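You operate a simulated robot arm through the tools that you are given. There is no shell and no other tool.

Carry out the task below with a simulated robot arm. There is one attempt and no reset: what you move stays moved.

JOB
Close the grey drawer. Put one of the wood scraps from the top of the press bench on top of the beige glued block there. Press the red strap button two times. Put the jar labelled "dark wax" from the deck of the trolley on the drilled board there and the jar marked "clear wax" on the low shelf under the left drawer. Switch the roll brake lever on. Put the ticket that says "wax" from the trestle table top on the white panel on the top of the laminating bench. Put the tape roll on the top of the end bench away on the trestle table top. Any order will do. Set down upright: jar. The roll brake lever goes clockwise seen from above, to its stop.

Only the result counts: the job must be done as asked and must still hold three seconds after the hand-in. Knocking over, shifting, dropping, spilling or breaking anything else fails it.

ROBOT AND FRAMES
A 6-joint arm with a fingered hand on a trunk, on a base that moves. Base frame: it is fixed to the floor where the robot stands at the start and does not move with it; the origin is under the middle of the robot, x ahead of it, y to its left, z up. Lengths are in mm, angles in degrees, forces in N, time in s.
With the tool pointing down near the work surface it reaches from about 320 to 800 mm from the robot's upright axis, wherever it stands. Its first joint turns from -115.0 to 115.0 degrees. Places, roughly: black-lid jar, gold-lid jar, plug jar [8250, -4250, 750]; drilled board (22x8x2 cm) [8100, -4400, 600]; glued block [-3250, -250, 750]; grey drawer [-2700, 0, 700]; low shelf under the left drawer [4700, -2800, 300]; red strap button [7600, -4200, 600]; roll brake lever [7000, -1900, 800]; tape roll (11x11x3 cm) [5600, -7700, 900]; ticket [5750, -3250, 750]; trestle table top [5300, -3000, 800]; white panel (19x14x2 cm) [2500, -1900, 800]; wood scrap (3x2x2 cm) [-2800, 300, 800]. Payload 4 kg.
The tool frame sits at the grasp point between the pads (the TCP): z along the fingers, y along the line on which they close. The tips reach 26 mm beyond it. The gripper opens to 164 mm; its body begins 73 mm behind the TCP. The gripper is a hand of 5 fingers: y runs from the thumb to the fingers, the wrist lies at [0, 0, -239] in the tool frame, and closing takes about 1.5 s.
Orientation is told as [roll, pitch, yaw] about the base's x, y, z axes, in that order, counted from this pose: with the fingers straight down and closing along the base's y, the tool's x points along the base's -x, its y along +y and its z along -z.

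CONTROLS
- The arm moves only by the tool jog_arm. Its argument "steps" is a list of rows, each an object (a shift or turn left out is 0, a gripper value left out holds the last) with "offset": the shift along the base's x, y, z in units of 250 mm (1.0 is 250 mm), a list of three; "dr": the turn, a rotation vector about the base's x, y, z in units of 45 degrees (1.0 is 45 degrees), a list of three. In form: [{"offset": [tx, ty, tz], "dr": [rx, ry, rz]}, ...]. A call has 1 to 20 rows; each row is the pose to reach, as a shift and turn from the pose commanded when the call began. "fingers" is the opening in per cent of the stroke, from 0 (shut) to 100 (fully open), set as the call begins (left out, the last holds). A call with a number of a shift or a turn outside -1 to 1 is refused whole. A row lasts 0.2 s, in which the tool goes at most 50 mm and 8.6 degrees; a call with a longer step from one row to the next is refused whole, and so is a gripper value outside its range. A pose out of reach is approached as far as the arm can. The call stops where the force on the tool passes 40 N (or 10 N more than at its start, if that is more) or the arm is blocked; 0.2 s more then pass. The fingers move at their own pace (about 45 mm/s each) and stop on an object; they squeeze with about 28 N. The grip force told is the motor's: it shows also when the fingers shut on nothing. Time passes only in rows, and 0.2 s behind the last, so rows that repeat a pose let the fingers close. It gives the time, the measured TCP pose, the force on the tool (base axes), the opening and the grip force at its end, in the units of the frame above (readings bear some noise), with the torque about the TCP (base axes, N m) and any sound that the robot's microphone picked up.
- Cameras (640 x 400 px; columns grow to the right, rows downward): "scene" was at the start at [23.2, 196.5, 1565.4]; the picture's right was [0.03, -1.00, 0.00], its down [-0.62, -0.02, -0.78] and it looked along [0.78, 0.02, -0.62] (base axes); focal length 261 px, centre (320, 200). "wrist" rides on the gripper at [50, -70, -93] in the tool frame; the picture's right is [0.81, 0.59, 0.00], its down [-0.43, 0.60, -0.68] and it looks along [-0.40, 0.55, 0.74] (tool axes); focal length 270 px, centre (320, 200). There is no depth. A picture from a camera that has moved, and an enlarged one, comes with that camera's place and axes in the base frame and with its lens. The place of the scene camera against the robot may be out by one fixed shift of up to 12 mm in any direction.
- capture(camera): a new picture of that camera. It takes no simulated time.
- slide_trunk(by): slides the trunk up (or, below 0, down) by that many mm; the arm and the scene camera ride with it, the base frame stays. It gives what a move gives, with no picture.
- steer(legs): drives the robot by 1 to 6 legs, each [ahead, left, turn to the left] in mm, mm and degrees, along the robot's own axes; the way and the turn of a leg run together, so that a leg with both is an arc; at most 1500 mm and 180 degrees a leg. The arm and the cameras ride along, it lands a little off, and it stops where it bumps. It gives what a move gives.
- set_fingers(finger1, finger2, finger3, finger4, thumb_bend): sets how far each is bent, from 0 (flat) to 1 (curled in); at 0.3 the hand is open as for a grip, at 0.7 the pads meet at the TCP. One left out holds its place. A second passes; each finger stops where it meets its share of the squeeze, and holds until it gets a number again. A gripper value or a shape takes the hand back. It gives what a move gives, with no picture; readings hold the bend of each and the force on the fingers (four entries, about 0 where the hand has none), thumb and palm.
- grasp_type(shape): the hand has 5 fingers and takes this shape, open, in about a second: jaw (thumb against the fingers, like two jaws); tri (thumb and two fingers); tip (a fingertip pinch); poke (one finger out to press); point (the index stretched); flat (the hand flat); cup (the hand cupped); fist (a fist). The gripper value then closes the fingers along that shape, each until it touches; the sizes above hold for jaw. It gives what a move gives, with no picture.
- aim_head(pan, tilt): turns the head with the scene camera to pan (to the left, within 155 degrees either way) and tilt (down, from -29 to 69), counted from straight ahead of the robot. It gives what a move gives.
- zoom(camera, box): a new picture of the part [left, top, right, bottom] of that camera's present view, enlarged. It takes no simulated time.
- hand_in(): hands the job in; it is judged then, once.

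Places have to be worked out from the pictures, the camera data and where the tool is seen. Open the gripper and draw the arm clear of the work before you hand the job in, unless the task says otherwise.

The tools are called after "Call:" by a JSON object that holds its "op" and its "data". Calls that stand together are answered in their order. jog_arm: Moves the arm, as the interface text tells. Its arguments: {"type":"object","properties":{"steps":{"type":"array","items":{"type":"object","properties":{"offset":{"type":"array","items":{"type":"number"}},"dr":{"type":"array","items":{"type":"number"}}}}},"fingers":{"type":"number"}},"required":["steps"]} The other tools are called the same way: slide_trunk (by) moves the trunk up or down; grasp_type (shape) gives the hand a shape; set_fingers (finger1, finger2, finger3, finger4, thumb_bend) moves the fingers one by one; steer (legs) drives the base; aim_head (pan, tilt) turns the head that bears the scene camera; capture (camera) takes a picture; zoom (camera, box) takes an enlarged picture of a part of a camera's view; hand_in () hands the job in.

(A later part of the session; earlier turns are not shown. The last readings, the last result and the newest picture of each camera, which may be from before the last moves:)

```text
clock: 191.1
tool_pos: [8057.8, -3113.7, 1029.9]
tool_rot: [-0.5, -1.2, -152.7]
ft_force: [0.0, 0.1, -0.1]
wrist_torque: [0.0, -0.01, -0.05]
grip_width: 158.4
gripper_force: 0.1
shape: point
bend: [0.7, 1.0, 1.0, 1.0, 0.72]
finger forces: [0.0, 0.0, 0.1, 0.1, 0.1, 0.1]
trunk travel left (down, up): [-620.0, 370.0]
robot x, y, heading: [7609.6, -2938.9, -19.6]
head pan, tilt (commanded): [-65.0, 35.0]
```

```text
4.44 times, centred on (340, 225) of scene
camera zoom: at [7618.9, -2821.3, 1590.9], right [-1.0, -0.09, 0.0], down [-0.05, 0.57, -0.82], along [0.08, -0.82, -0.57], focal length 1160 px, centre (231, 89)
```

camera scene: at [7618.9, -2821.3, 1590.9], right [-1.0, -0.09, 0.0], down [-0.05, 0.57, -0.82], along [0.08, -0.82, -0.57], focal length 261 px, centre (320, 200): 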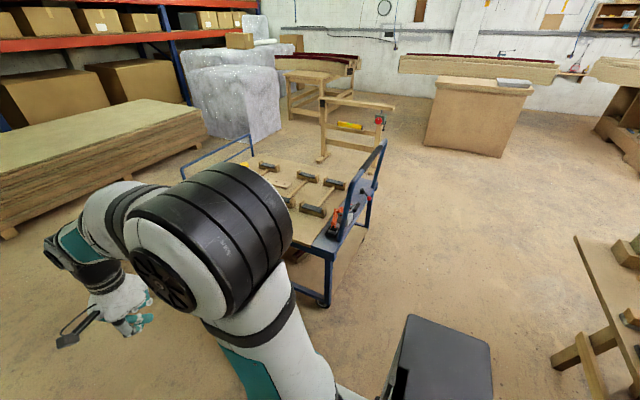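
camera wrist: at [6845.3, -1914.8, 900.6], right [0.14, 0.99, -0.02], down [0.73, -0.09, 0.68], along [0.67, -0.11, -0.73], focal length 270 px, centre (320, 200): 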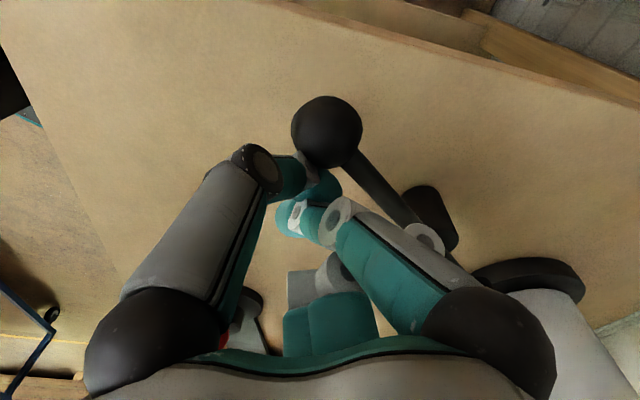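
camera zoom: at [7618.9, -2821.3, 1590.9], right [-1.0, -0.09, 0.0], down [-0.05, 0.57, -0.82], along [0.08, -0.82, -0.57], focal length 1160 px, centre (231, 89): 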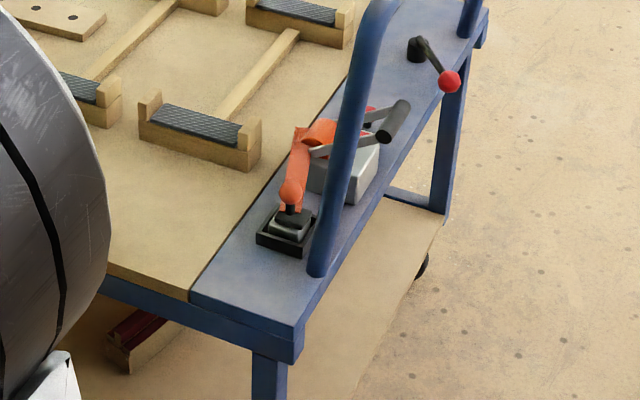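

The trolley's near edge runs at about 8450 along the aisle direction; the button device sits on that strip. I retract and raise the arm, then drive into the gap between table and trolley.

Call:
{"op": "jog_arm", "data": {"steps": [{"offset": [-0.12, 0.043, 0], "dr": [0.0024, -0.0288, 0]}, {"offset": [-0.24, 0.086, 0], "dr": [0.0024, -0.0288, 0]}, {"offset": [-0.36, 0.129, 0.05], "dr": [0.0024, -0.0288, 0]}, {"offset": [-0.48, 0.17, 0.1], "dr": [0.0024, -0.0288, 0]}]}}

Call:
{"op": "slide_trunk", "data": {"by": 200}}

Call:
{"op": "steer", "data": {"legs": [[-230, 0, 0], [0, -1100, 0]]}}

Call:
{"op": "aim_head", "data": {"pan": 0, "tilt": 50}}

Call:
{"op": "capture", "data": {"camera": "scene"}}

```text
clock: 192.1
tool_pos: [7947.4, -3075.9, 1052.3]
tool_rot: [-0.1, -0.1, -152.7]
ft_force: [1.1, -0.5, 0.0]
wrist_torque: [0.03, 0.02, 0.04]
grip_width: 158.1
gripper_force: 0.0
shape: point
bend: [0.7, 1.0, 1.0, 1.0, 0.72]
finger forces: [0.0, 0.0, 0.1, 0.0, 0.1, 0.0]
out of reach, approached as far as the arm can: row 4
trunk travel left (down, up): [-620.0, 370.0]
robot x, y, heading: [7610.0, -2936.9, -19.8]
head pan, tilt (commanded): [-65.0, 35.0]
```

```text
clock: 194.2
tool_pos: [7948.0, -3075.2, 1252.2]
tool_rot: [-0.1, -0.1, -152.7]
ft_force: [-0.6, -0.3, 0.4]
wrist_torque: [0.0, -0.04, 0.05]
grip_width: 157.9
gripper_force: 0.0
shape: point
bend: [0.7, 1.0, 1.0, 1.0, 0.72]
finger forces: [0.0, 0.0, 0.0, 0.1, 0.0, 0.0]
trunk travel left (down, up): [-820.0, 170.0]
robot x, y, heading: [7609.7, -2937.1, -19.9]
head pan, tilt (commanded): [-65.0, 35.0]
```

```text
clock: 201.2
tool_pos: [7365.8, -4035.7, 1252.2]
tool_rot: [-0.1, 0.0, -153.0]
ft_force: [1.1, -0.1, 0.7]
wrist_torque: [0.03, -0.01, 0.01]
grip_width: 158.2
gripper_force: 0.1
shape: point
bend: [0.7, 1.0, 1.0, 1.0, 0.72]
finger forces: [0.0, 0.1, 0.0, 0.1, 0.1, 0.0]
trunk travel left (down, up): [-820.0, 170.0]
robot x, y, heading: [7029.4, -3893.8, -20.2]
head pan, tilt (commanded): [-65.0, 35.0]
```

```text
clock: 202.5
tool_pos: [7364.8, -4035.0, 1252.0]
tool_rot: [0.0, -0.1, -152.9]
ft_force: [0.6, 0.0, -0.4]
wrist_torque: [-0.01, -0.01, 0.0]
grip_width: 158.1
gripper_force: 0.1
shape: point
bend: [0.7, 1.0, 1.0, 1.0, 0.72]
finger forces: [0.0, 0.0, 0.1, 0.1, 0.0, 0.1]
trunk travel left (down, up): [-820.0, 170.0]
robot x, y, heading: [7026.3, -3894.9, -20.2]
head pan, tilt (commanded): [0.0, 50.0]
```

```text
taken
camera scene: at [7102.1, -3717.8, 1769.1], right [-0.34, -0.94, 0.0], down [-0.72, 0.26, -0.64], along [0.6, -0.22, -0.77], focal length 261 px, centre (320, 200)
```

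scene: 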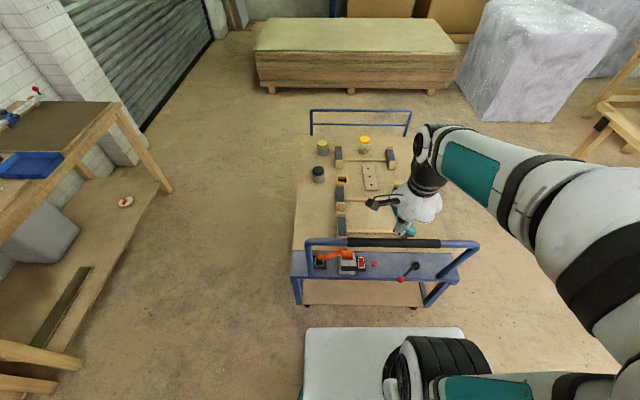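

Excellent overhead view: jars at the far left of the deck, drilled board in the middle, and small red items on the near strip. I zoom in.

Call:
{"op": "zoom", "data": {"camera": "scene", "box": [290, 230, 450, 310]}}

Call:
{"op": "zoom", "data": {"camera": "scene", "box": [295, 120, 423, 210]}}

```text
4.00 times, centred on (370, 270) of scene
camera zoom: at [7102.1, -3717.8, 1769.1], right [-0.34, -0.94, 0.0], down [-0.72, 0.26, -0.64], along [0.6, -0.22, -0.77], focal length 1044 px, centre (120, -80)
```

zoom: 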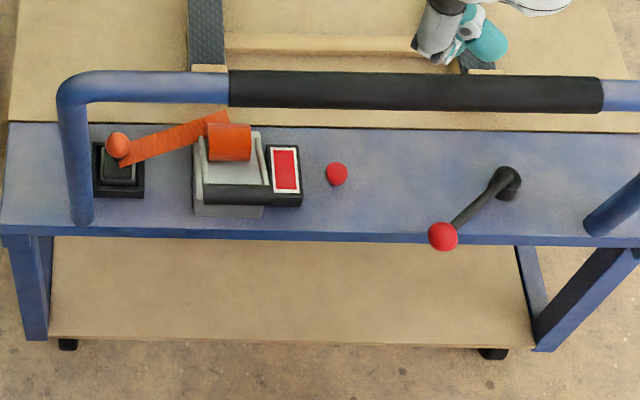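

```text
4.44 times, centred on (359, 165) of scene
camera zoom: at [7102.1, -3717.8, 1769.1], right [-0.34, -0.94, 0.0], down [-0.72, 0.26, -0.64], along [0.6, -0.22, -0.77], focal length 1160 px, centre (147, 356)
```

zoom: 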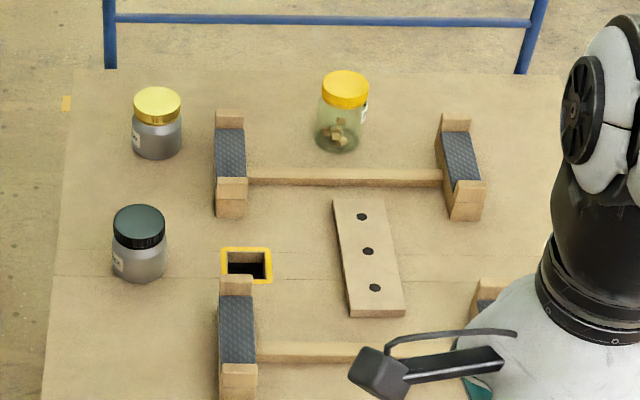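

I zoom tighter on the red items to tell which is the button.

Call:
{"op": "zoom", "data": {"camera": "scene", "box": [335, 252, 383, 282]}}

Call:
{"op": "zoom", "data": {"camera": "scene", "box": [305, 240, 353, 290]}}

Call:
{"op": "zoom", "data": {"camera": "scene", "box": [305, 130, 345, 190]}}

```text
13.33 times, centred on (359, 267) of scene
camera zoom: at [7102.1, -3717.8, 1769.1], right [-0.34, -0.94, 0.0], down [-0.72, 0.26, -0.64], along [0.6, -0.22, -0.77], focal length 3481 px, centre (-200, -693)
```

zoom: 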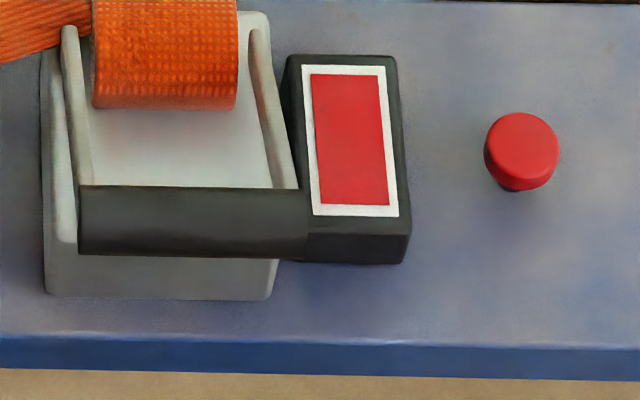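

```text
8.00 times, centred on (329, 265) of scene
camera zoom: at [7102.1, -3717.8, 1769.1], right [-0.34, -0.94, 0.0], down [-0.72, 0.26, -0.64], along [0.6, -0.22, -0.77], focal length 2089 px, centre (248, -320)
```

zoom: 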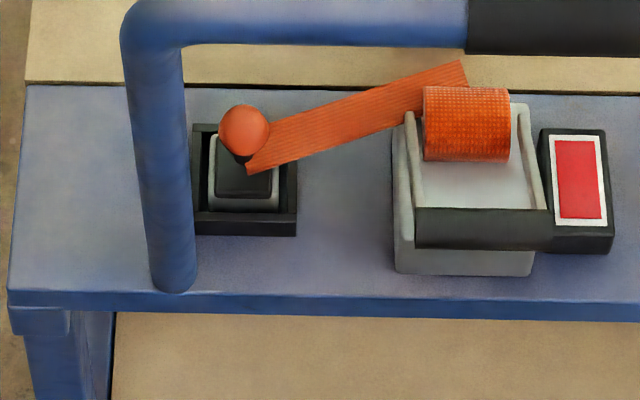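

```text
6.67 times, centred on (325, 160) of scene
camera zoom: at [7102.1, -3717.8, 1769.1], right [-0.34, -0.94, 0.0], down [-0.72, 0.26, -0.64], along [0.6, -0.22, -0.77], focal length 1741 px, centre (287, 467)
```

zoom: 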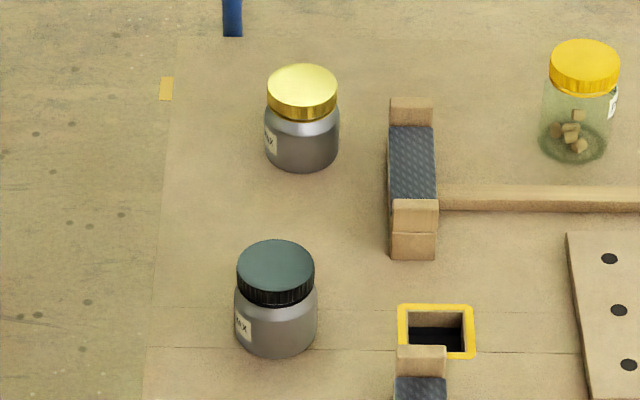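

The round red cap on a stem is the push button, near (7545, -4155); it lies behind the handle hoop, so I'll reach under the hoop bar with the hand tilted 45°. I back up a little, lower the trunk, and turn/tilt the hand.

Call:
{"op": "steer", "data": {"legs": [[-90, 0, 0]]}}

Call:
{"op": "slide_trunk", "data": {"by": -220}}

Call:
{"op": "jog_arm", "data": {"steps": [{"offset": [0.038, -0.052, 0], "dr": [0, 0, 0.158]}, {"offset": [0.076, -0.104, 0], "dr": [0, 0, 0.316]}, {"offset": [0.114, -0.156, 0], "dr": [0, 0, 0.474]}, {"offset": [0.152, -0.208, 0], "dr": [0, 0, 0.632]}, {"offset": [0.19, -0.26, 0], "dr": [0, 0, 0.79]}, {"offset": [0.227, -0.31, 0], "dr": [0, 0, 0.949]}]}}

Call:
{"op": "jog_arm", "data": {"steps": [{"offset": [0.047, -0.017, 0], "dr": [-0.0576, -0.1564, 0]}, {"offset": [0.094, -0.034, 0], "dr": [-0.115, -0.313, 0]}, {"offset": [0.141, -0.051, 0], "dr": [-0.173, -0.469, 0]}, {"offset": [0.188, -0.068, 0], "dr": [-0.23, -0.626, 0]}, {"offset": [0.235, -0.086, 0], "dr": [-0.288, -0.782, 0]}, {"offset": [0.2816, -0.1036, 0], "dr": [-0.3453, -0.9385, 0]}]}}

Call:
{"op": "capture", "data": {"camera": "scene"}}

```text
clock: 203.6
tool_pos: [7280.9, -4004.2, 1252.6]
tool_rot: [0.1, 0.1, -152.9]
ft_force: [-0.2, -0.5, -0.2]
wrist_torque: [0.0, -0.04, 0.0]
grip_width: 158.1
gripper_force: 0.0
shape: point
bend: [0.7, 1.0, 1.0, 1.0, 0.72]
finger forces: [0.0, 0.0, 0.1, 0.0, 0.0, 0.0]
trunk travel left (down, up): [-820.0, 170.0]
robot x, y, heading: [6944.4, -3863.8, -20.0]
head pan, tilt (commanded): [0.0, 50.0]
```

```text
clock: 205.9
tool_pos: [7281.7, -4004.6, 1032.6]
tool_rot: [-0.1, 0.0, -152.9]
ft_force: [-0.4, -0.4, 0.5]
wrist_torque: [0.01, 0.0, 0.0]
grip_width: 158.1
gripper_force: 0.1
shape: point
bend: [0.7, 1.0, 1.0, 1.0, 0.72]
finger forces: [0.0, 0.1, 0.0, 0.0, 0.0, 0.0]
trunk travel left (down, up): [-600.0, 390.0]
robot x, y, heading: [6943.8, -3867.0, -20.0]
head pan, tilt (commanded): [0.0, 50.0]
```

```text
clock: 207.3
tool_pos: [7339.5, -4082.8, 1032.7]
tool_rot: [-0.1, 0.0, -110.2]
ft_force: [-0.2, -0.7, 0.1]
wrist_torque: [-0.04, 0.01, 0.01]
grip_width: 158.1
gripper_force: 0.0
shape: point
bend: [0.7, 1.0, 1.0, 1.0, 0.72]
finger forces: [0.0, 0.0, 0.0, 0.0, 0.0, 0.0]
trunk travel left (down, up): [-600.0, 390.0]
robot x, y, heading: [6944.6, -3861.1, -19.9]
head pan, tilt (commanded): [0.0, 50.0]
```

```text
clock: 208.8
tool_pos: [7409.5, -4109.0, 1033.7]
tool_rot: [45.1, -0.1, -110.3]
ft_force: [0.5, -0.2, 0.3]
wrist_torque: [-0.02, 0.03, -0.05]
grip_width: 158.3
gripper_force: 0.0
shape: point
bend: [0.7, 1.0, 1.0, 1.0, 0.72]
finger forces: [0.1, 0.0, 0.1, 0.0, 0.0, 0.0]
trunk travel left (down, up): [-600.0, 390.0]
robot x, y, heading: [6945.4, -3865.1, -20.0]
head pan, tilt (commanded): [0.0, 50.0]
```

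```text
taken
camera scene: at [7018.3, -3687.4, 1549.1], right [-0.34, -0.94, 0.0], down [-0.72, 0.26, -0.64], along [0.6, -0.22, -0.77], focal length 261 px, centre (320, 200)
```

scene: 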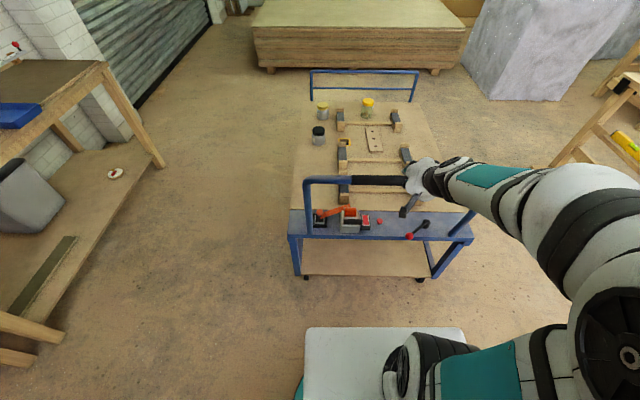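

The hand now points 45° forward-down. I re-measure the button from this lower camera position.

Call:
{"op": "zoom", "data": {"camera": "scene", "box": [300, 170, 460, 270]}}

Call:
{"op": "zoom", "data": {"camera": "scene", "box": [348, 200, 412, 240]}}

Call:
{"op": "capture", "data": {"camera": "wrist"}}

```text
4.00 times, centred on (380, 220) of scene
camera zoom: at [7018.3, -3687.4, 1549.1], right [-0.34, -0.94, 0.0], down [-0.72, 0.26, -0.64], along [0.6, -0.22, -0.77], focal length 1044 px, centre (80, 120)
```

zoom: 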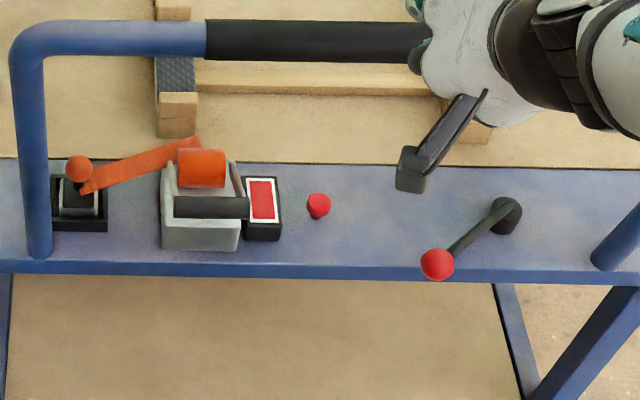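

```text
10.00 times, centred on (380, 220) of scene
camera zoom: at [7018.3, -3687.4, 1549.1], right [-0.34, -0.94, 0.0], down [-0.72, 0.26, -0.64], along [0.6, -0.22, -0.77], focal length 2611 px, centre (-280, 0)
```

zoom: 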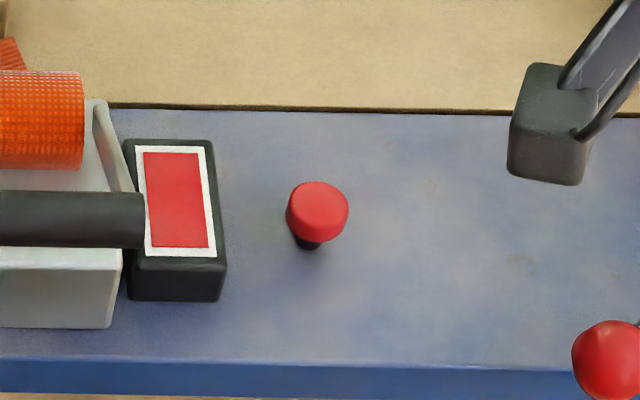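

```text
taken
camera wrist: at [7320.1, -4021.0, 1050.9], right [0.67, 0.62, 0.41], down [-0.2, -0.38, 0.9], along [0.71, -0.69, -0.13], focal length 270 px, centre (320, 200)
```

wrist: 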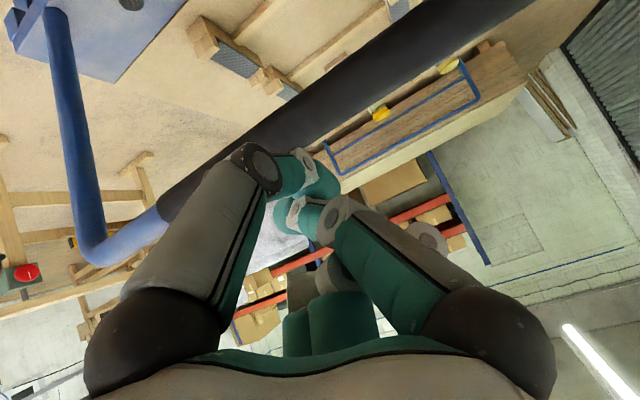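

The button cap is near (7528, -4138, ~660). I back up 50 mm for clearance to the hoop bar, then lower the trunk so the hand drops in front of the hoop.

Call:
{"op": "steer", "data": {"legs": [[-50, 0, 0]]}}

Call:
{"op": "slide_trunk", "data": {"by": -300}}

Call:
{"op": "capture", "data": {"camera": "scene"}}

Call:
{"op": "capture", "data": {"camera": "wrist"}}

```text
clock: 209.7
tool_pos: [7363.0, -4090.9, 1033.2]
tool_rot: [45.0, 0.0, -110.1]
ft_force: [-0.1, 0.6, 0.1]
wrist_torque: [-0.01, -0.03, -0.05]
grip_width: 158.0
gripper_force: 0.0
shape: point
bend: [0.7, 1.0, 1.0, 1.0, 0.72]
finger forces: [0.1, 0.1, 0.0, 0.0, 0.1, 0.0]
trunk travel left (down, up): [-600.0, 390.0]
robot x, y, heading: [6893.3, -3848.3, -19.7]
head pan, tilt (commanded): [0.0, 50.0]
```

```text
clock: 212.7
tool_pos: [7363.8, -4090.1, 732.1]
tool_rot: [45.0, 0.0, -110.0]
ft_force: [0.4, -0.2, -0.5]
wrist_torque: [0.02, -0.02, -0.01]
grip_width: 158.0
gripper_force: 0.0
shape: point
bend: [0.7, 1.0, 1.0, 1.0, 0.72]
finger forces: [0.0, 0.1, 0.0, 0.1, 0.0, 0.0]
trunk travel left (down, up): [-300.0, 690.0]
robot x, y, heading: [6893.2, -3846.4, -20.2]
head pan, tilt (commanded): [0.0, 50.0]
```

```text
taken
camera scene: at [6971.7, -3670.6, 1249.1], right [-0.34, -0.94, 0.0], down [-0.72, 0.26, -0.64], along [0.6, -0.22, -0.77], focal length 261 px, centre (320, 200)
```

scene: 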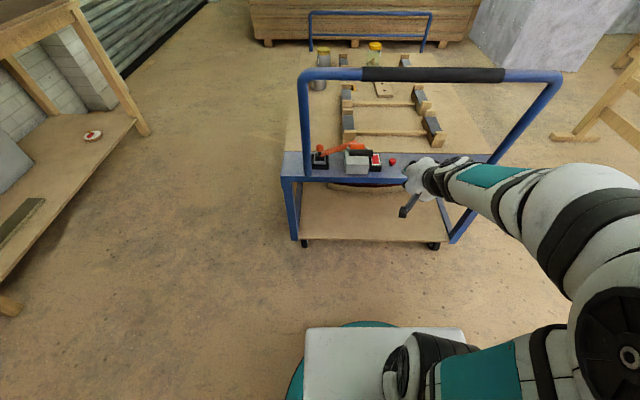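

```text
taken
camera wrist: at [7274.0, -4003.7, 751.2], right [0.67, 0.62, 0.42], down [-0.2, -0.39, 0.9], along [0.72, -0.69, -0.13], focal length 270 px, centre (320, 200)
```

wrist: 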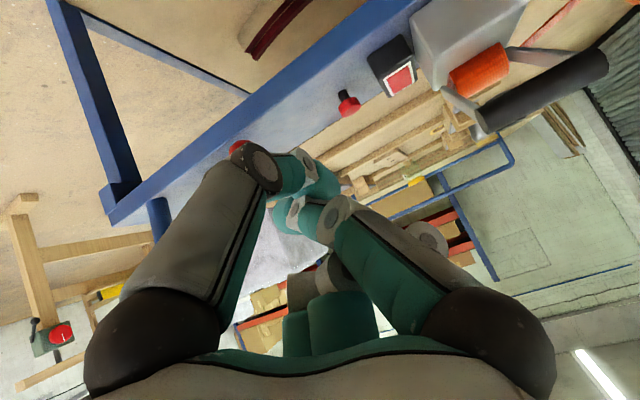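

The button triangulates to about (7542, -4153, 625). I move forward under the hoop bar to just above it, staying 80 mm higher.

Call:
{"op": "jog_arm", "data": {"steps": [{"offset": [0.15, -0.055, 0]}, {"offset": [0.3, -0.109, 0]}, {"offset": [0.45, -0.164, -0.05]}, {"offset": [0.6, -0.218, -0.1]}]}}

Call:
{"op": "capture", "data": {"camera": "wrist"}}

Call:
{"op": "zoom", "data": {"camera": "scene", "box": [340, 130, 468, 210]}}

```text
clock: 213.7
tool_pos: [7513.8, -4146.5, 708.8]
tool_rot: [44.9, -0.1, -110.2]
ft_force: [1.1, -0.1, 0.2]
wrist_torque: [0.03, -0.01, -0.01]
grip_width: 158.1
gripper_force: 0.1
shape: point
bend: [0.7, 1.0, 1.0, 1.0, 0.72]
finger forces: [0.0, 0.0, 0.0, 0.1, 0.1, 0.1]
trunk travel left (down, up): [-300.0, 690.0]
robot x, y, heading: [6896.3, -3849.2, -19.7]
head pan, tilt (commanded): [0.0, 50.0]
```

```text
taken
camera wrist: at [7423.2, -4058.5, 726.8], right [0.67, 0.62, 0.42], down [-0.2, -0.39, 0.9], along [0.71, -0.69, -0.13], focal length 270 px, centre (320, 200)
```

wrist: 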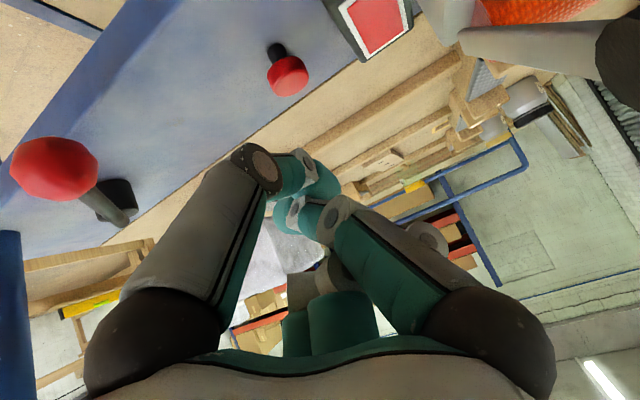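

```text
5.00 times, centred on (404, 170) of scene
camera zoom: at [6971.5, -3670.6, 1249.1], right [-0.34, -0.94, 0.0], down [-0.72, 0.26, -0.64], along [0.6, -0.22, -0.77], focal length 1306 px, centre (-100, 350)
```

zoom: 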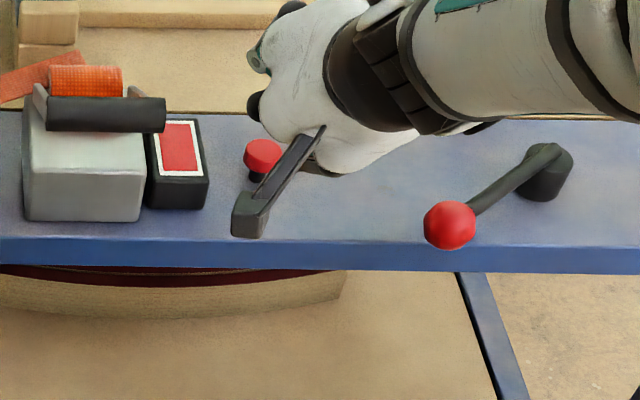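

The cap is at (7544, -4154, ~624). I move 20 mm forward and lower to about 10–15 mm above it, then check.

Call:
{"op": "jog_arm", "data": {"steps": [{"offset": [0.079, -0.014, 0]}, {"offset": [0.079, -0.014, -0.09]}, {"offset": [0.079, -0.014, -0.17]}]}}

Call:
{"op": "capture", "data": {"camera": "wrist"}}

Call:
{"op": "zoom", "data": {"camera": "scene", "box": [340, 130, 468, 210]}}

```text
clock: 214.5
tool_pos: [7533.1, -4149.5, 663.8]
tool_rot: [45.0, -0.1, -110.2]
ft_force: [0.9, -0.1, -0.4]
wrist_torque: [-0.05, -0.01, -0.01]
grip_width: 158.0
gripper_force: 0.0
shape: point
bend: [0.7, 1.0, 1.0, 1.0, 0.72]
finger forces: [0.0, 0.0, 0.0, 0.0, 0.0, 0.1]
trunk travel left (down, up): [-300.0, 690.0]
robot x, y, heading: [6895.9, -3847.5, -19.7]
head pan, tilt (commanded): [0.0, 50.0]
```

```text
taken
camera wrist: at [7444.7, -4062.2, 682.0], right [0.67, 0.62, 0.41], down [-0.2, -0.39, 0.9], along [0.72, -0.69, -0.13], focal length 270 px, centre (320, 200)
```

wrist: 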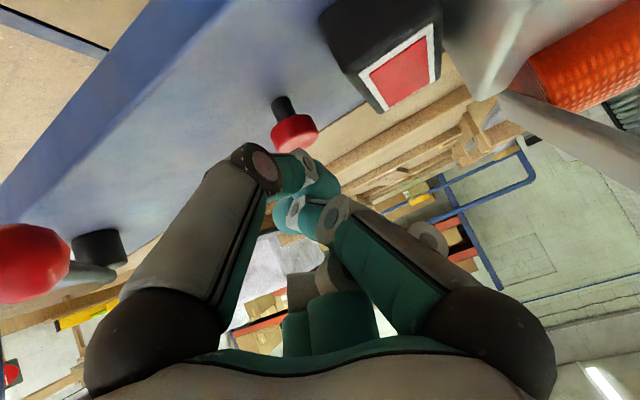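

```text
5.00 times, centred on (404, 170) of scene
camera zoom: at [6971.7, -3670.6, 1249.1], right [-0.34, -0.94, 0.0], down [-0.72, 0.26, -0.64], along [0.6, -0.22, -0.77], focal length 1306 px, centre (-100, 350)
```

zoom: 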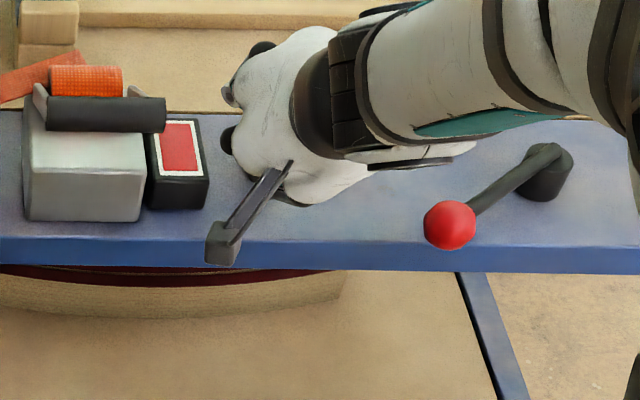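

The thumb is just above the cap. I press down in small steps and watch force and sound.

Call:
{"op": "jog_arm", "data": {"steps": [{"offset": [0, 0, -0.012]}, {"offset": [0, 0, -0.024]}, {"offset": [0, 0, -0.036]}, {"offset": [0, 0, -0.048]}]}}

Call:
{"op": "capture", "data": {"camera": "wrist"}}

```text
clock: 215.5
tool_pos: [7535.6, -4149.8, 652.6]
tool_rot: [44.9, 0.0, -110.2]
ft_force: [0.1, 0.4, 1.0]
wrist_torque: [0.0, -0.03, -0.02]
grip_width: 158.2
gripper_force: 0.0
shape: point
bend: [0.7, 1.0, 1.0, 1.0, 0.72]
finger forces: [0.0, 0.0, 0.1, 0.0, 0.1, 0.1]
trunk travel left (down, up): [-300.0, 690.0]
robot x, y, heading: [6895.3, -3844.9, -19.7]
head pan, tilt (commanded): [0.0, 50.0]
```

```text
taken
camera wrist: at [7445.0, -4062.2, 670.7], right [0.67, 0.62, 0.42], down [-0.2, -0.39, 0.9], along [0.71, -0.69, -0.13], focal length 270 px, centre (320, 200)
```

wrist: 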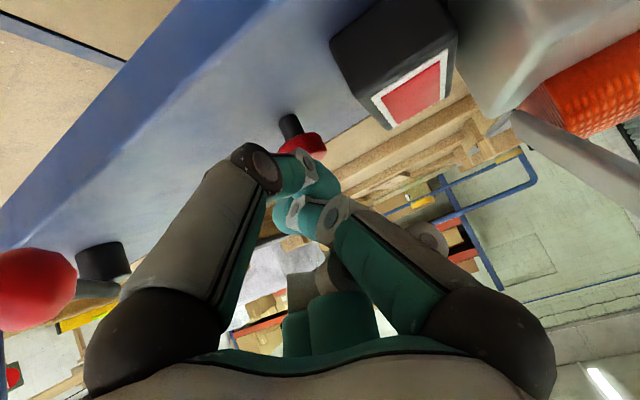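

The thumb is about at the cap top. I continue pressing in 2–3 mm steps.

Call:
{"op": "jog_arm", "data": {"steps": [{"offset": [0, 0, -0.01]}, {"offset": [0, 0, -0.02]}, {"offset": [0, 0, -0.03]}]}}

Call:
{"op": "capture", "data": {"camera": "wrist"}}

```text
clock: 216.3
tool_pos: [7534.1, -4149.8, 645.5]
tool_rot: [44.9, 0.1, -110.2]
ft_force: [-0.3, 0.6, 0.0]
wrist_torque: [0.03, 0.0, 0.0]
grip_width: 158.1
gripper_force: 0.0
shape: point
bend: [0.7, 1.0, 1.0, 1.0, 0.72]
finger forces: [0.0, 0.0, 0.1, 0.0, 0.0, 0.0]
trunk travel left (down, up): [-300.0, 690.0]
robot x, y, heading: [6896.6, -3851.0, -19.8]
head pan, tilt (commanded): [0.0, 50.0]
```

```text
taken
camera wrist: at [7443.6, -4062.2, 664.0], right [0.67, 0.62, 0.42], down [-0.2, -0.39, 0.9], along [0.71, -0.69, -0.13], focal length 270 px, centre (320, 200)
```

wrist: 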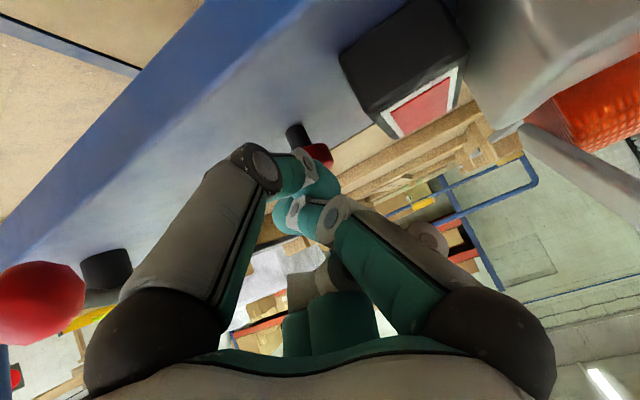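

No contact yet — the thumb tip sits a bit higher than assumed. I go on down in 2 mm steps, watching force and sound.

Call:
{"op": "jog_arm", "data": {"steps": [{"offset": [0, 0, -0.008]}, {"offset": [0, 0, -0.016]}, {"offset": [0, 0, -0.024]}]}}

Call:
{"op": "zoom", "data": {"camera": "wrist", "box": [240, 90, 400, 230]}}

```text
clock: 217.1
tool_pos: [7533.5, -4149.0, 640.1]
tool_rot: [45.0, 0.0, -110.2]
ft_force: [0.1, -1.0, -0.1]
wrist_torque: [0.04, -0.01, -0.02]
grip_width: 158.2
gripper_force: 0.1
shape: point
bend: [0.7, 1.0, 1.0, 1.0, 0.72]
finger forces: [0.1, 0.0, 0.0, 0.0, 0.0, 0.0]
trunk travel left (down, up): [-300.0, 690.0]
robot x, y, heading: [6899.7, -3846.0, -19.8]
head pan, tilt (commanded): [0.0, 50.0]
```

```text
2.86 times, centred on (320, 160) of wrist
camera zoom: at [7443.7, -4061.4, 658.2], right [0.67, 0.62, 0.42], down [-0.2, -0.39, 0.9], along [0.72, -0.69, -0.13], focal length 772 px, centre (320, 314)
```

zoom: 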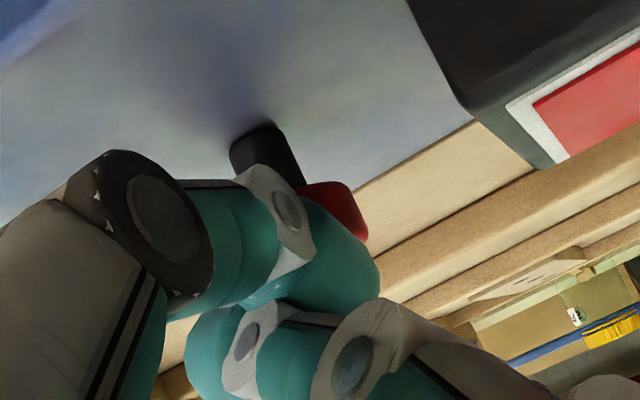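

The thumb is actually in front of the cap rather than above it. I raise up, back off a little and try the poke shape properly.

Call:
{"op": "jog_arm", "data": {"steps": [{"offset": [0, 0, 0.1]}, {"offset": [-0.05, 0.018, 0.25]}, {"offset": [-0.15, 0.055, 0.36]}]}}

Call:
{"op": "grasp_type", "data": {"shape": "poke"}}

Call:
{"op": "jog_arm", "data": {"steps": [{"offset": [0, 0, 0]}, {"offset": [0, 0, 0]}, {"offset": [0, 0, 0]}, {"offset": [0, 0, 0]}, {"offset": [0, 0, 0]}]}}

Call:
{"op": "capture", "data": {"camera": "wrist"}}

Call:
{"op": "zoom", "data": {"camera": "scene", "box": [330, 100, 490, 200]}}

```text
clock: 217.9
tool_pos: [7496.0, -4136.7, 729.3]
tool_rot: [45.0, 0.0, -110.3]
ft_force: [0.2, -0.5, -0.4]
wrist_torque: [0.02, 0.03, -0.02]
grip_width: 158.0
gripper_force: 0.2
shape: point
bend: [0.7, 1.0, 1.0, 1.0, 0.72]
finger forces: [0.1, 0.0, 0.0, 0.1, 0.0, 0.0]
trunk travel left (down, up): [-300.0, 690.0]
robot x, y, heading: [6897.8, -3847.9, -20.0]
head pan, tilt (commanded): [0.0, 50.0]
```

```text
clock: 218.8
tool_pos: [7497.8, -4135.6, 731.8]
tool_rot: [45.0, 0.0, -110.2]
ft_force: [-0.1, -0.5, -0.7]
wrist_torque: [-0.03, 0.03, -0.01]
grip_width: 0.2
gripper_force: 0.0
shape: poke
bend: [1.0, 1.0, 1.0, 1.0, 0.83]
finger forces: [0.0, 0.0, 0.0, 0.0, 0.0, 0.0]
trunk travel left (down, up): [-300.0, 690.0]
robot x, y, heading: [6895.9, -3847.4, -19.9]
head pan, tilt (commanded): [0.0, 50.0]
```

```text
clock: 220.0
tool_pos: [7496.5, -4134.3, 731.0]
tool_rot: [45.0, 0.0, -110.1]
ft_force: [0.3, -1.0, -0.7]
wrist_torque: [-0.01, -0.02, 0.0]
grip_width: 0.2
gripper_force: 0.1
shape: poke
bend: [1.0, 1.0, 1.0, 1.0, 0.83]
finger forces: [0.1, 0.0, 0.0, 0.0, 0.0, 0.0]
trunk travel left (down, up): [-300.0, 690.0]
robot x, y, heading: [6898.4, -3845.3, -19.9]
head pan, tilt (commanded): [0.0, 50.0]
```

```text
taken
camera wrist: at [7406.3, -4048.4, 748.9], right [0.67, 0.62, 0.42], down [-0.2, -0.39, 0.9], along [0.72, -0.69, -0.13], focal length 270 px, centre (320, 200)
```

wrist: 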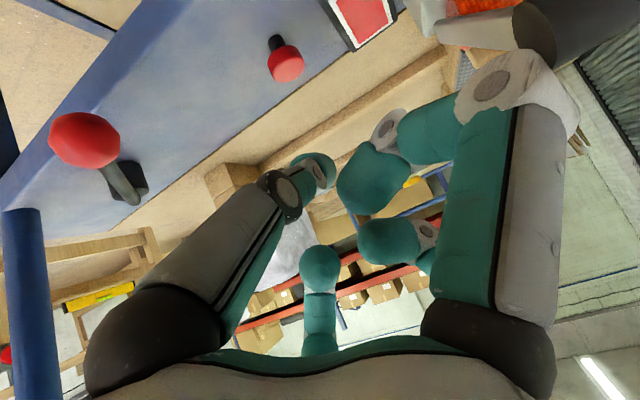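

```text
4.00 times, centred on (410, 150) of scene
camera zoom: at [6971.8, -3670.6, 1249.1], right [-0.34, -0.94, 0.0], down [-0.72, 0.26, -0.64], along [0.6, -0.22, -0.77], focal length 1044 px, centre (-40, 400)
```

zoom: 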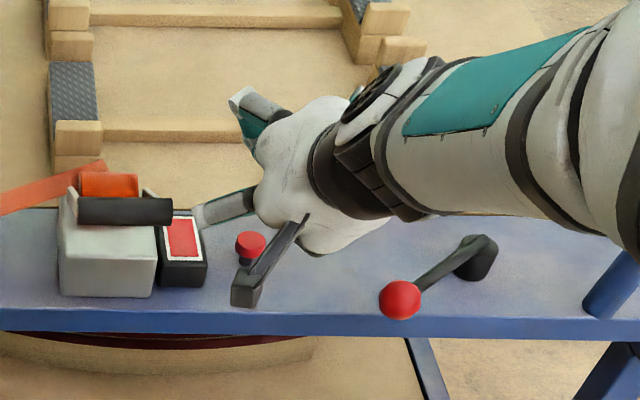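

Poke leaves fingers sprawling. Instead I'll use the tip pinch, closed, whose tips I know meet at the TCP axis, with the outer fingers curled in via set_fingers.

Call:
{"op": "jog_arm", "data": {"steps": [{"offset": [-0.1, 0.036, 0.04]}, {"offset": [-0.2, 0.073, 0.08]}]}}

Call:
{"op": "grasp_type", "data": {"shape": "tip"}}

Call:
{"op": "set_fingers", "data": {"finger1": 1, "finger2": 0.7, "finger3": 0.7, "finger4": 1, "thumb_bend": 0.7}}

Call:
{"op": "jog_arm", "data": {"steps": [{"offset": [0, 0, 0]}, {"offset": [0, 0, 0]}, {"offset": [0, 0, 0]}, {"offset": [0, 0, 0]}]}}

Call:
{"op": "capture", "data": {"camera": "wrist"}}

Call:
{"op": "zoom", "data": {"camera": "scene", "box": [330, 100, 490, 200]}}

```text
clock: 220.6
tool_pos: [7445.0, -4119.8, 752.0]
tool_rot: [45.0, 0.0, -110.0]
ft_force: [-0.4, 0.3, -0.1]
wrist_torque: [0.01, 0.02, 0.03]
grip_width: 0.0
gripper_force: 0.0
shape: poke
bend: [1.0, 1.0, 1.0, 1.0, 0.83]
finger forces: [0.1, 0.0, 0.1, 0.1, 0.1, 0.0]
trunk travel left (down, up): [-300.0, 690.0]
robot x, y, heading: [6898.4, -3848.5, -19.7]
head pan, tilt (commanded): [0.0, 50.0]
```

```text
clock: 221.5
tool_pos: [7446.8, -4120.0, 753.3]
tool_rot: [45.1, -0.1, -110.1]
ft_force: [-0.2, -0.1, -0.5]
wrist_torque: [0.0, -0.04, -0.01]
grip_width: 163.8
gripper_force: 0.1
shape: tip
bend: [0.14, 0.3, 0.3, 0.14, 0.3]
finger forces: [0.0, 0.1, 0.1, 0.0, 0.0, 0.0]
trunk travel left (down, up): [-300.0, 690.0]
robot x, y, heading: [6891.9, -3851.8, -19.8]
head pan, tilt (commanded): [0.0, 50.0]
```

```text
clock: 222.5
tool_pos: [7445.8, -4119.8, 753.5]
tool_rot: [45.0, 0.0, -110.0]
ft_force: [-0.1, -0.4, 0.5]
wrist_torque: [-0.01, 0.01, -0.01]
grip_width: 0.0
gripper_force: 0.0
shape: fingers
bend: [0.68, 0.68, 0.68, 0.68, 0.71]
finger forces: [0.1, 0.1, 0.1, 0.1, 0.1, 0.0]
trunk travel left (down, up): [-300.0, 690.0]
robot x, y, heading: [6892.7, -3850.1, -19.7]
head pan, tilt (commanded): [0.0, 50.0]
```

```text
clock: 223.5
tool_pos: [7446.8, -4120.5, 752.5]
tool_rot: [45.0, 0.0, -110.1]
ft_force: [0.2, 0.8, 0.4]
wrist_torque: [-0.02, -0.01, 0.03]
grip_width: 0.0
gripper_force: 0.1
shape: fingers
bend: [0.68, 0.68, 0.68, 0.68, 0.71]
finger forces: [0.1, 0.0, 0.1, 0.0, 0.0, 0.1]
trunk travel left (down, up): [-300.0, 690.0]
robot x, y, heading: [6897.6, -3846.2, -20.1]
head pan, tilt (commanded): [0.0, 50.0]
```

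```text
taken
camera wrist: at [7356.4, -4032.4, 770.4], right [0.67, 0.62, 0.42], down [-0.2, -0.39, 0.9], along [0.72, -0.69, -0.13], focal length 270 px, centre (320, 200)
```

wrist: 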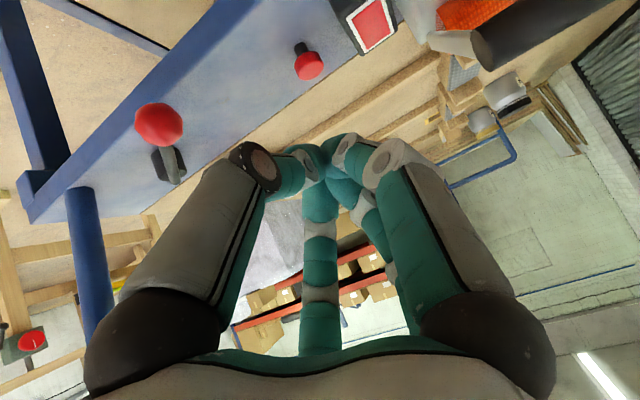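

```text
4.00 times, centred on (410, 150) of scene
camera zoom: at [6971.7, -3670.6, 1249.1], right [-0.34, -0.94, 0.0], down [-0.72, 0.26, -0.64], along [0.6, -0.22, -0.77], focal length 1044 px, centre (-40, 400)
```

zoom: 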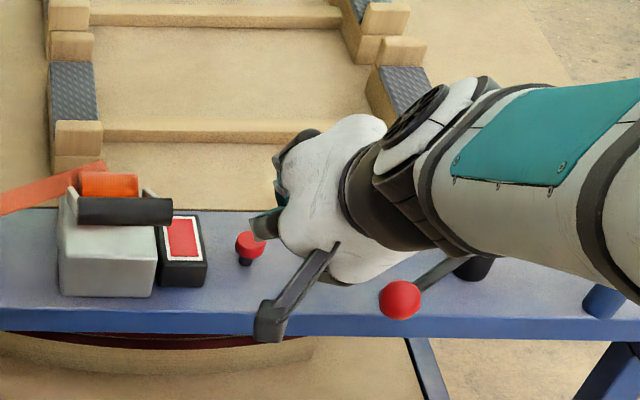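

All tips now meet in a compact cone at the TCP axis. I bring it above the button and stop about 15 mm over the cap.

Call:
{"op": "jog_arm", "data": {"steps": [{"offset": [0.17, -0.067, 0]}, {"offset": [0.34, -0.134, 0]}, {"offset": [0.34, -0.134, -0.17]}, {"offset": [0.34, -0.134, -0.33]}]}}

Call:
{"op": "capture", "data": {"camera": "wrist"}}

Call:
{"op": "zoom", "data": {"camera": "scene", "box": [330, 100, 490, 200]}}

```text
clock: 224.5
tool_pos: [7532.2, -4151.3, 670.1]
tool_rot: [44.9, -0.2, -110.0]
ft_force: [0.6, -0.5, 0.5]
wrist_torque: [0.02, -0.01, 0.0]
grip_width: 0.1
gripper_force: 0.0
shape: fingers
bend: [0.68, 0.68, 0.68, 0.68, 0.71]
finger forces: [0.0, 0.0, 0.0, 0.0, 0.0, 0.0]
trunk travel left (down, up): [-300.0, 690.0]
robot x, y, heading: [6894.9, -3849.3, -19.6]
head pan, tilt (commanded): [0.0, 50.0]
```

```text
taken
camera wrist: at [7441.7, -4063.2, 686.9], right [0.67, 0.62, 0.41], down [-0.2, -0.38, 0.9], along [0.72, -0.68, -0.13], focal length 270 px, centre (320, 200)
```

wrist: 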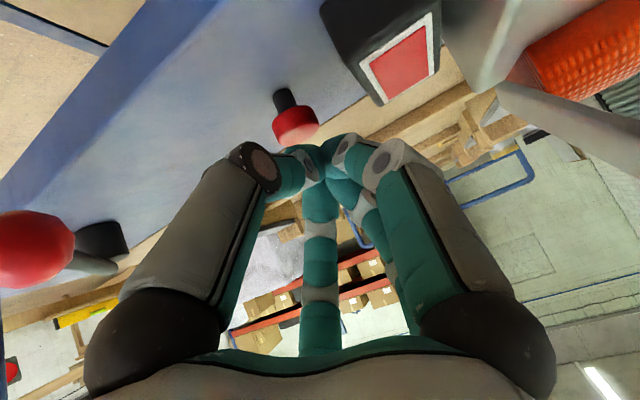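

```text
4.00 times, centred on (410, 150) of scene
camera zoom: at [6971.6, -3670.6, 1249.1], right [-0.34, -0.94, 0.0], down [-0.72, 0.26, -0.64], along [0.6, -0.22, -0.77], focal length 1044 px, centre (-40, 400)
```

zoom: 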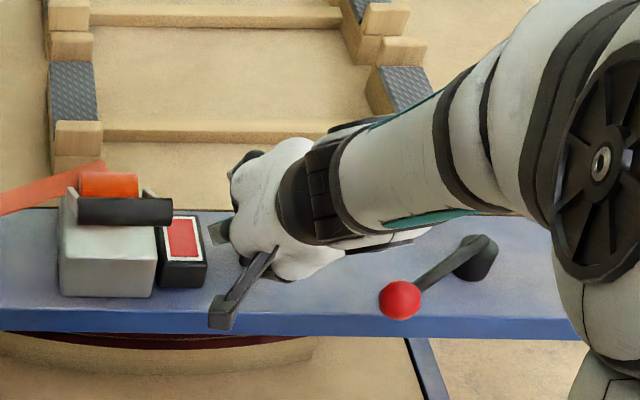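

The fingertip cone lines up with the cap along the vertical. I press down in 3 mm steps.

Call:
{"op": "jog_arm", "data": {"steps": [{"offset": [0, 0, -0.012]}, {"offset": [0, 0, -0.024]}, {"offset": [0, 0, -0.036]}, {"offset": [0, 0, -0.048]}, {"offset": [0, 0, -0.06]}]}}

Call:
{"op": "capture", "data": {"camera": "wrist"}}

```text
clock: 225.7
tool_pos: [7532.2, -4151.3, 652.7]
tool_rot: [45.0, 0.0, -110.1]
ft_force: [0.1, -0.2, -0.5]
wrist_torque: [0.02, 0.0, 0.04]
grip_width: 0.1
gripper_force: 0.1
shape: fingers
bend: [0.68, 0.68, 0.68, 0.68, 0.71]
finger forces: [0.1, 0.0, 0.0, 0.1, 0.1, 0.1]
trunk travel left (down, up): [-300.0, 690.0]
robot x, y, heading: [6897.9, -3853.6, -19.8]
head pan, tilt (commanded): [0.0, 50.0]
```

```text
taken
camera wrist: at [7441.9, -4063.0, 670.8], right [0.67, 0.62, 0.41], down [-0.2, -0.39, 0.9], along [0.72, -0.69, -0.13], focal length 270 px, centre (320, 200)
```

wrist: 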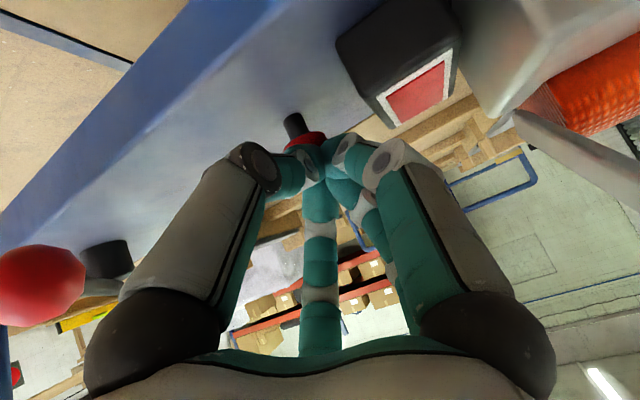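

Cap and cone nearly touch. I continue 2 mm per row.

Call:
{"op": "jog_arm", "data": {"steps": [{"offset": [0, 0, -0.008]}, {"offset": [0, 0, -0.016]}, {"offset": [0, 0, -0.024]}]}}

Call:
{"op": "zoom", "data": {"camera": "wrist", "box": [240, 80, 400, 220]}}

```text
clock: 226.5
tool_pos: [7532.4, -4150.6, 646.6]
tool_rot: [45.0, 0.0, -110.1]
ft_force: [0.4, -0.3, 2.7]
wrist_torque: [-0.01, -0.02, 0.01]
grip_width: 0.0
gripper_force: 0.0
shape: fingers
bend: [0.68, 0.68, 0.68, 0.68, 0.71]
finger forces: [0.0, 0.0, 0.0, 0.0, 0.0, 0.0]
trunk travel left (down, up): [-300.0, 690.0]
robot x, y, heading: [6893.2, -3847.9, -20.0]
head pan, tilt (commanded): [0.0, 50.0]
heard: click
```

```text
2.86 times, centred on (320, 150) of wrist
camera zoom: at [7441.6, -4062.8, 664.2], right [0.67, 0.62, 0.42], down [-0.2, -0.39, 0.9], along [0.72, -0.69, -0.13], focal length 772 px, centre (320, 343)
```

zoom: 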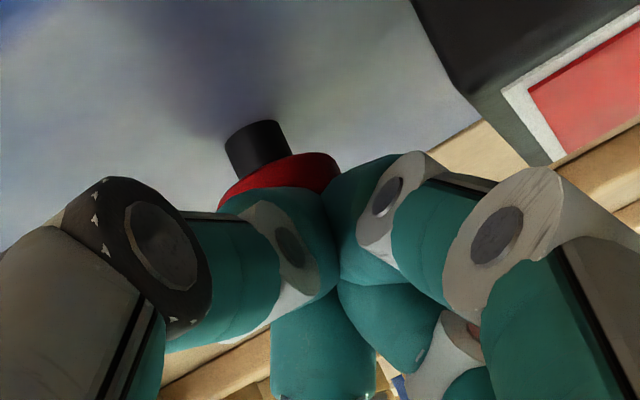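

A click: the first press registered. I lift 15 mm to release.

Call:
{"op": "jog_arm", "data": {"steps": [{"offset": [0, 0, 0.03]}, {"offset": [0, 0, 0.06]}, {"offset": [0, 0, 0.06]}]}}

```text
clock: 227.3
tool_pos: [7532.2, -4150.2, 660.9]
tool_rot: [45.0, 0.0, -110.2]
ft_force: [-0.1, 0.0, -0.2]
wrist_torque: [-0.03, 0.01, -0.02]
grip_width: 0.0
gripper_force: 0.1
shape: fingers
bend: [0.68, 0.68, 0.68, 0.68, 0.71]
finger forces: [0.1, 0.0, 0.1, 0.0, 0.0, 0.1]
trunk travel left (down, up): [-300.0, 690.0]
robot x, y, heading: [6895.4, -3853.6, -19.7]
head pan, tilt (commanded): [0.0, 50.0]
```

Released without further sound. I press a second time the same way.

Call:
{"op": "jog_arm", "data": {"steps": [{"offset": [0, 0, -0.03]}, {"offset": [0, 0, -0.044]}, {"offset": [0, 0, -0.052]}, {"offset": [0, 0, -0.06]}]}}

```text
clock: 228.3
tool_pos: [7531.9, -4151.5, 646.1]
tool_rot: [45.0, 0.0, -110.2]
ft_force: [-0.4, -0.7, 3.0]
wrist_torque: [-0.02, -0.03, 0.01]
grip_width: 0.0
gripper_force: 0.2
shape: fingers
bend: [0.68, 0.68, 0.68, 0.68, 0.71]
finger forces: [0.0, 0.0, 0.1, 0.0, 0.1, 0.1]
trunk travel left (down, up): [-300.0, 690.0]
robot x, y, heading: [6897.7, -3851.0, -19.8]
head pan, tilt (commanded): [0.0, 50.0]
heard: click
```

Second click heard. I lift off, withdraw under the bar and out in front of the hoop.

Call:
{"op": "jog_arm", "data": {"steps": [{"offset": [0, 0, 0.04]}, {"offset": [0, 0, 0.18]}, {"offset": [-0.1, 0.036, 0.33]}, {"offset": [-0.25, 0.09, 0.4]}, {"offset": [-0.4, 0.146, 0.4]}, {"offset": [-0.55, 0.2, 0.4]}, {"offset": [-0.7, 0.255, 0.4]}]}}

Call:
{"op": "slide_trunk", "data": {"by": 400}}

Call:
{"op": "jog_arm", "data": {"steps": [{"dr": [0.0576, 0.1564, 0]}, {"dr": [0.115, 0.313, 0]}, {"dr": [0.173, 0.469, 0]}, {"dr": [0.23, 0.626, 0]}, {"dr": [0.288, 0.782, 0]}, {"dr": [0.342, 0.9397, 0]}]}}

Call:
{"op": "capture", "data": {"camera": "scene"}}

```text
clock: 229.9
tool_pos: [7359.3, -4089.7, 745.7]
tool_rot: [44.6, 0.1, -110.1]
ft_force: [0.1, 0.5, -0.3]
wrist_torque: [-0.04, 0.01, -0.02]
grip_width: 0.0
gripper_force: 0.0
shape: fingers
bend: [0.68, 0.68, 0.68, 0.68, 0.71]
finger forces: [0.1, 0.1, 0.0, 0.0, 0.1, 0.0]
trunk travel left (down, up): [-300.0, 690.0]
robot x, y, heading: [6894.4, -3848.3, -19.8]
head pan, tilt (commanded): [0.0, 50.0]
```

```text
clock: 233.7
tool_pos: [7359.7, -4091.3, 1148.6]
tool_rot: [45.1, 0.0, -110.1]
ft_force: [0.3, -0.7, 0.3]
wrist_torque: [-0.02, 0.0, 0.02]
grip_width: 0.0
gripper_force: 0.1
shape: fingers
bend: [0.68, 0.68, 0.68, 0.68, 0.71]
finger forces: [0.0, 0.0, 0.0, 0.0, 0.0, 0.1]
trunk travel left (down, up): [-700.0, 290.0]
robot x, y, heading: [6895.8, -3852.3, -20.0]
head pan, tilt (commanded): [0.0, 50.0]
```

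```text
clock: 235.1
tool_pos: [7361.8, -4091.0, 1149.1]
tool_rot: [-0.2, -0.1, -110.1]
ft_force: [0.8, 0.2, 0.2]
wrist_torque: [-0.01, 0.01, 0.03]
grip_width: 0.1
gripper_force: 0.0
shape: fingers
bend: [0.68, 0.68, 0.68, 0.68, 0.71]
finger forces: [0.1, 0.0, 0.1, 0.0, 0.0, 0.0]
trunk travel left (down, up): [-700.0, 290.0]
robot x, y, heading: [6900.5, -3848.7, -19.7]
head pan, tilt (commanded): [0.0, 50.0]
```

```text
taken
camera scene: at [6972.8, -3671.1, 1649.1], right [-0.34, -0.94, 0.0], down [-0.72, 0.26, -0.64], along [0.6, -0.22, -0.77], focal length 261 px, centre (320, 200)
```

scene: 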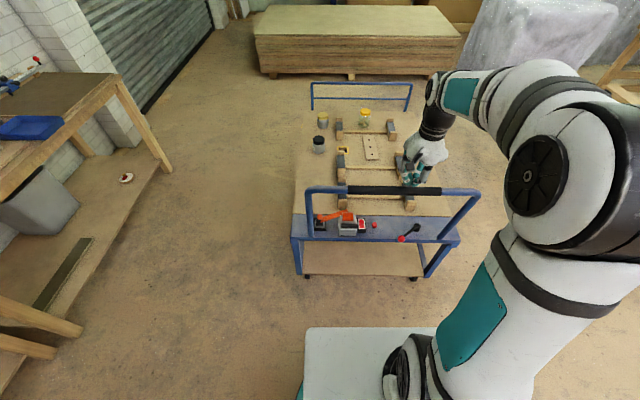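

Both presses done and the trolley is undisturbed. Now I drive around to the trolley's left side for the jars.

Call:
{"op": "steer", "data": {"legs": [[0, 800, 0], [1280, 0, 0], [0, 0, -90]]}}

Call:
{"op": "aim_head", "data": {"pan": 0, "tilt": 45}}

Call:
{"op": "capture", "data": {"camera": "scene"}}

```text
clock: 249.3
tool_pos: [8103.8, -4018.7, 1149.1]
tool_rot: [0.0, -0.1, 157.2]
ft_force: [0.5, -0.3, 0.1]
wrist_torque: [-0.02, 0.0, -0.01]
grip_width: 0.0
gripper_force: 0.1
shape: fingers
bend: [0.68, 0.68, 0.68, 0.68, 0.71]
finger forces: [0.1, 0.0, 0.0, 0.1, 0.1, 0.0]
trunk travel left (down, up): [-700.0, 290.0]
robot x, y, heading: [8364.7, -3565.8, -112.2]
head pan, tilt (commanded): [0.0, 50.0]
```

```text
clock: 250.0
tool_pos: [8104.3, -4018.6, 1148.0]
tool_rot: [0.0, -0.1, 157.2]
ft_force: [0.5, -0.4, -0.1]
wrist_torque: [0.02, 0.01, 0.0]
grip_width: 0.0
gripper_force: 0.0
shape: fingers
bend: [0.68, 0.68, 0.68, 0.68, 0.71]
finger forces: [0.1, 0.0, 0.1, 0.1, 0.0, 0.1]
trunk travel left (down, up): [-700.0, 290.0]
robot x, y, heading: [8366.0, -3566.0, -112.7]
head pan, tilt (commanded): [0.0, 45.0]
```

```text
taken
camera scene: at [8528.4, -3648.2, 1656.0], right [-0.92, 0.38, 0.0], down [0.27, 0.65, -0.71], along [-0.27, -0.65, -0.71], focal length 261 px, centre (320, 200)
```

scene: 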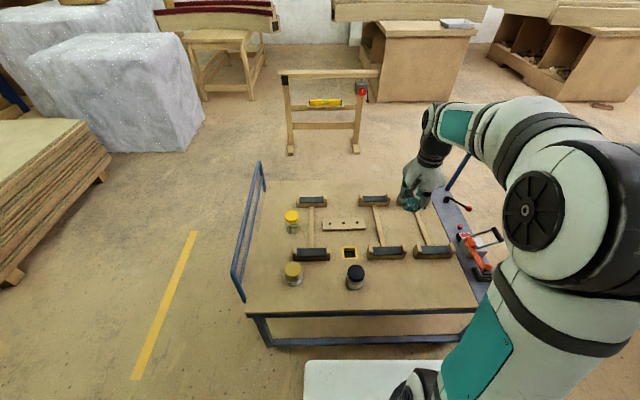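

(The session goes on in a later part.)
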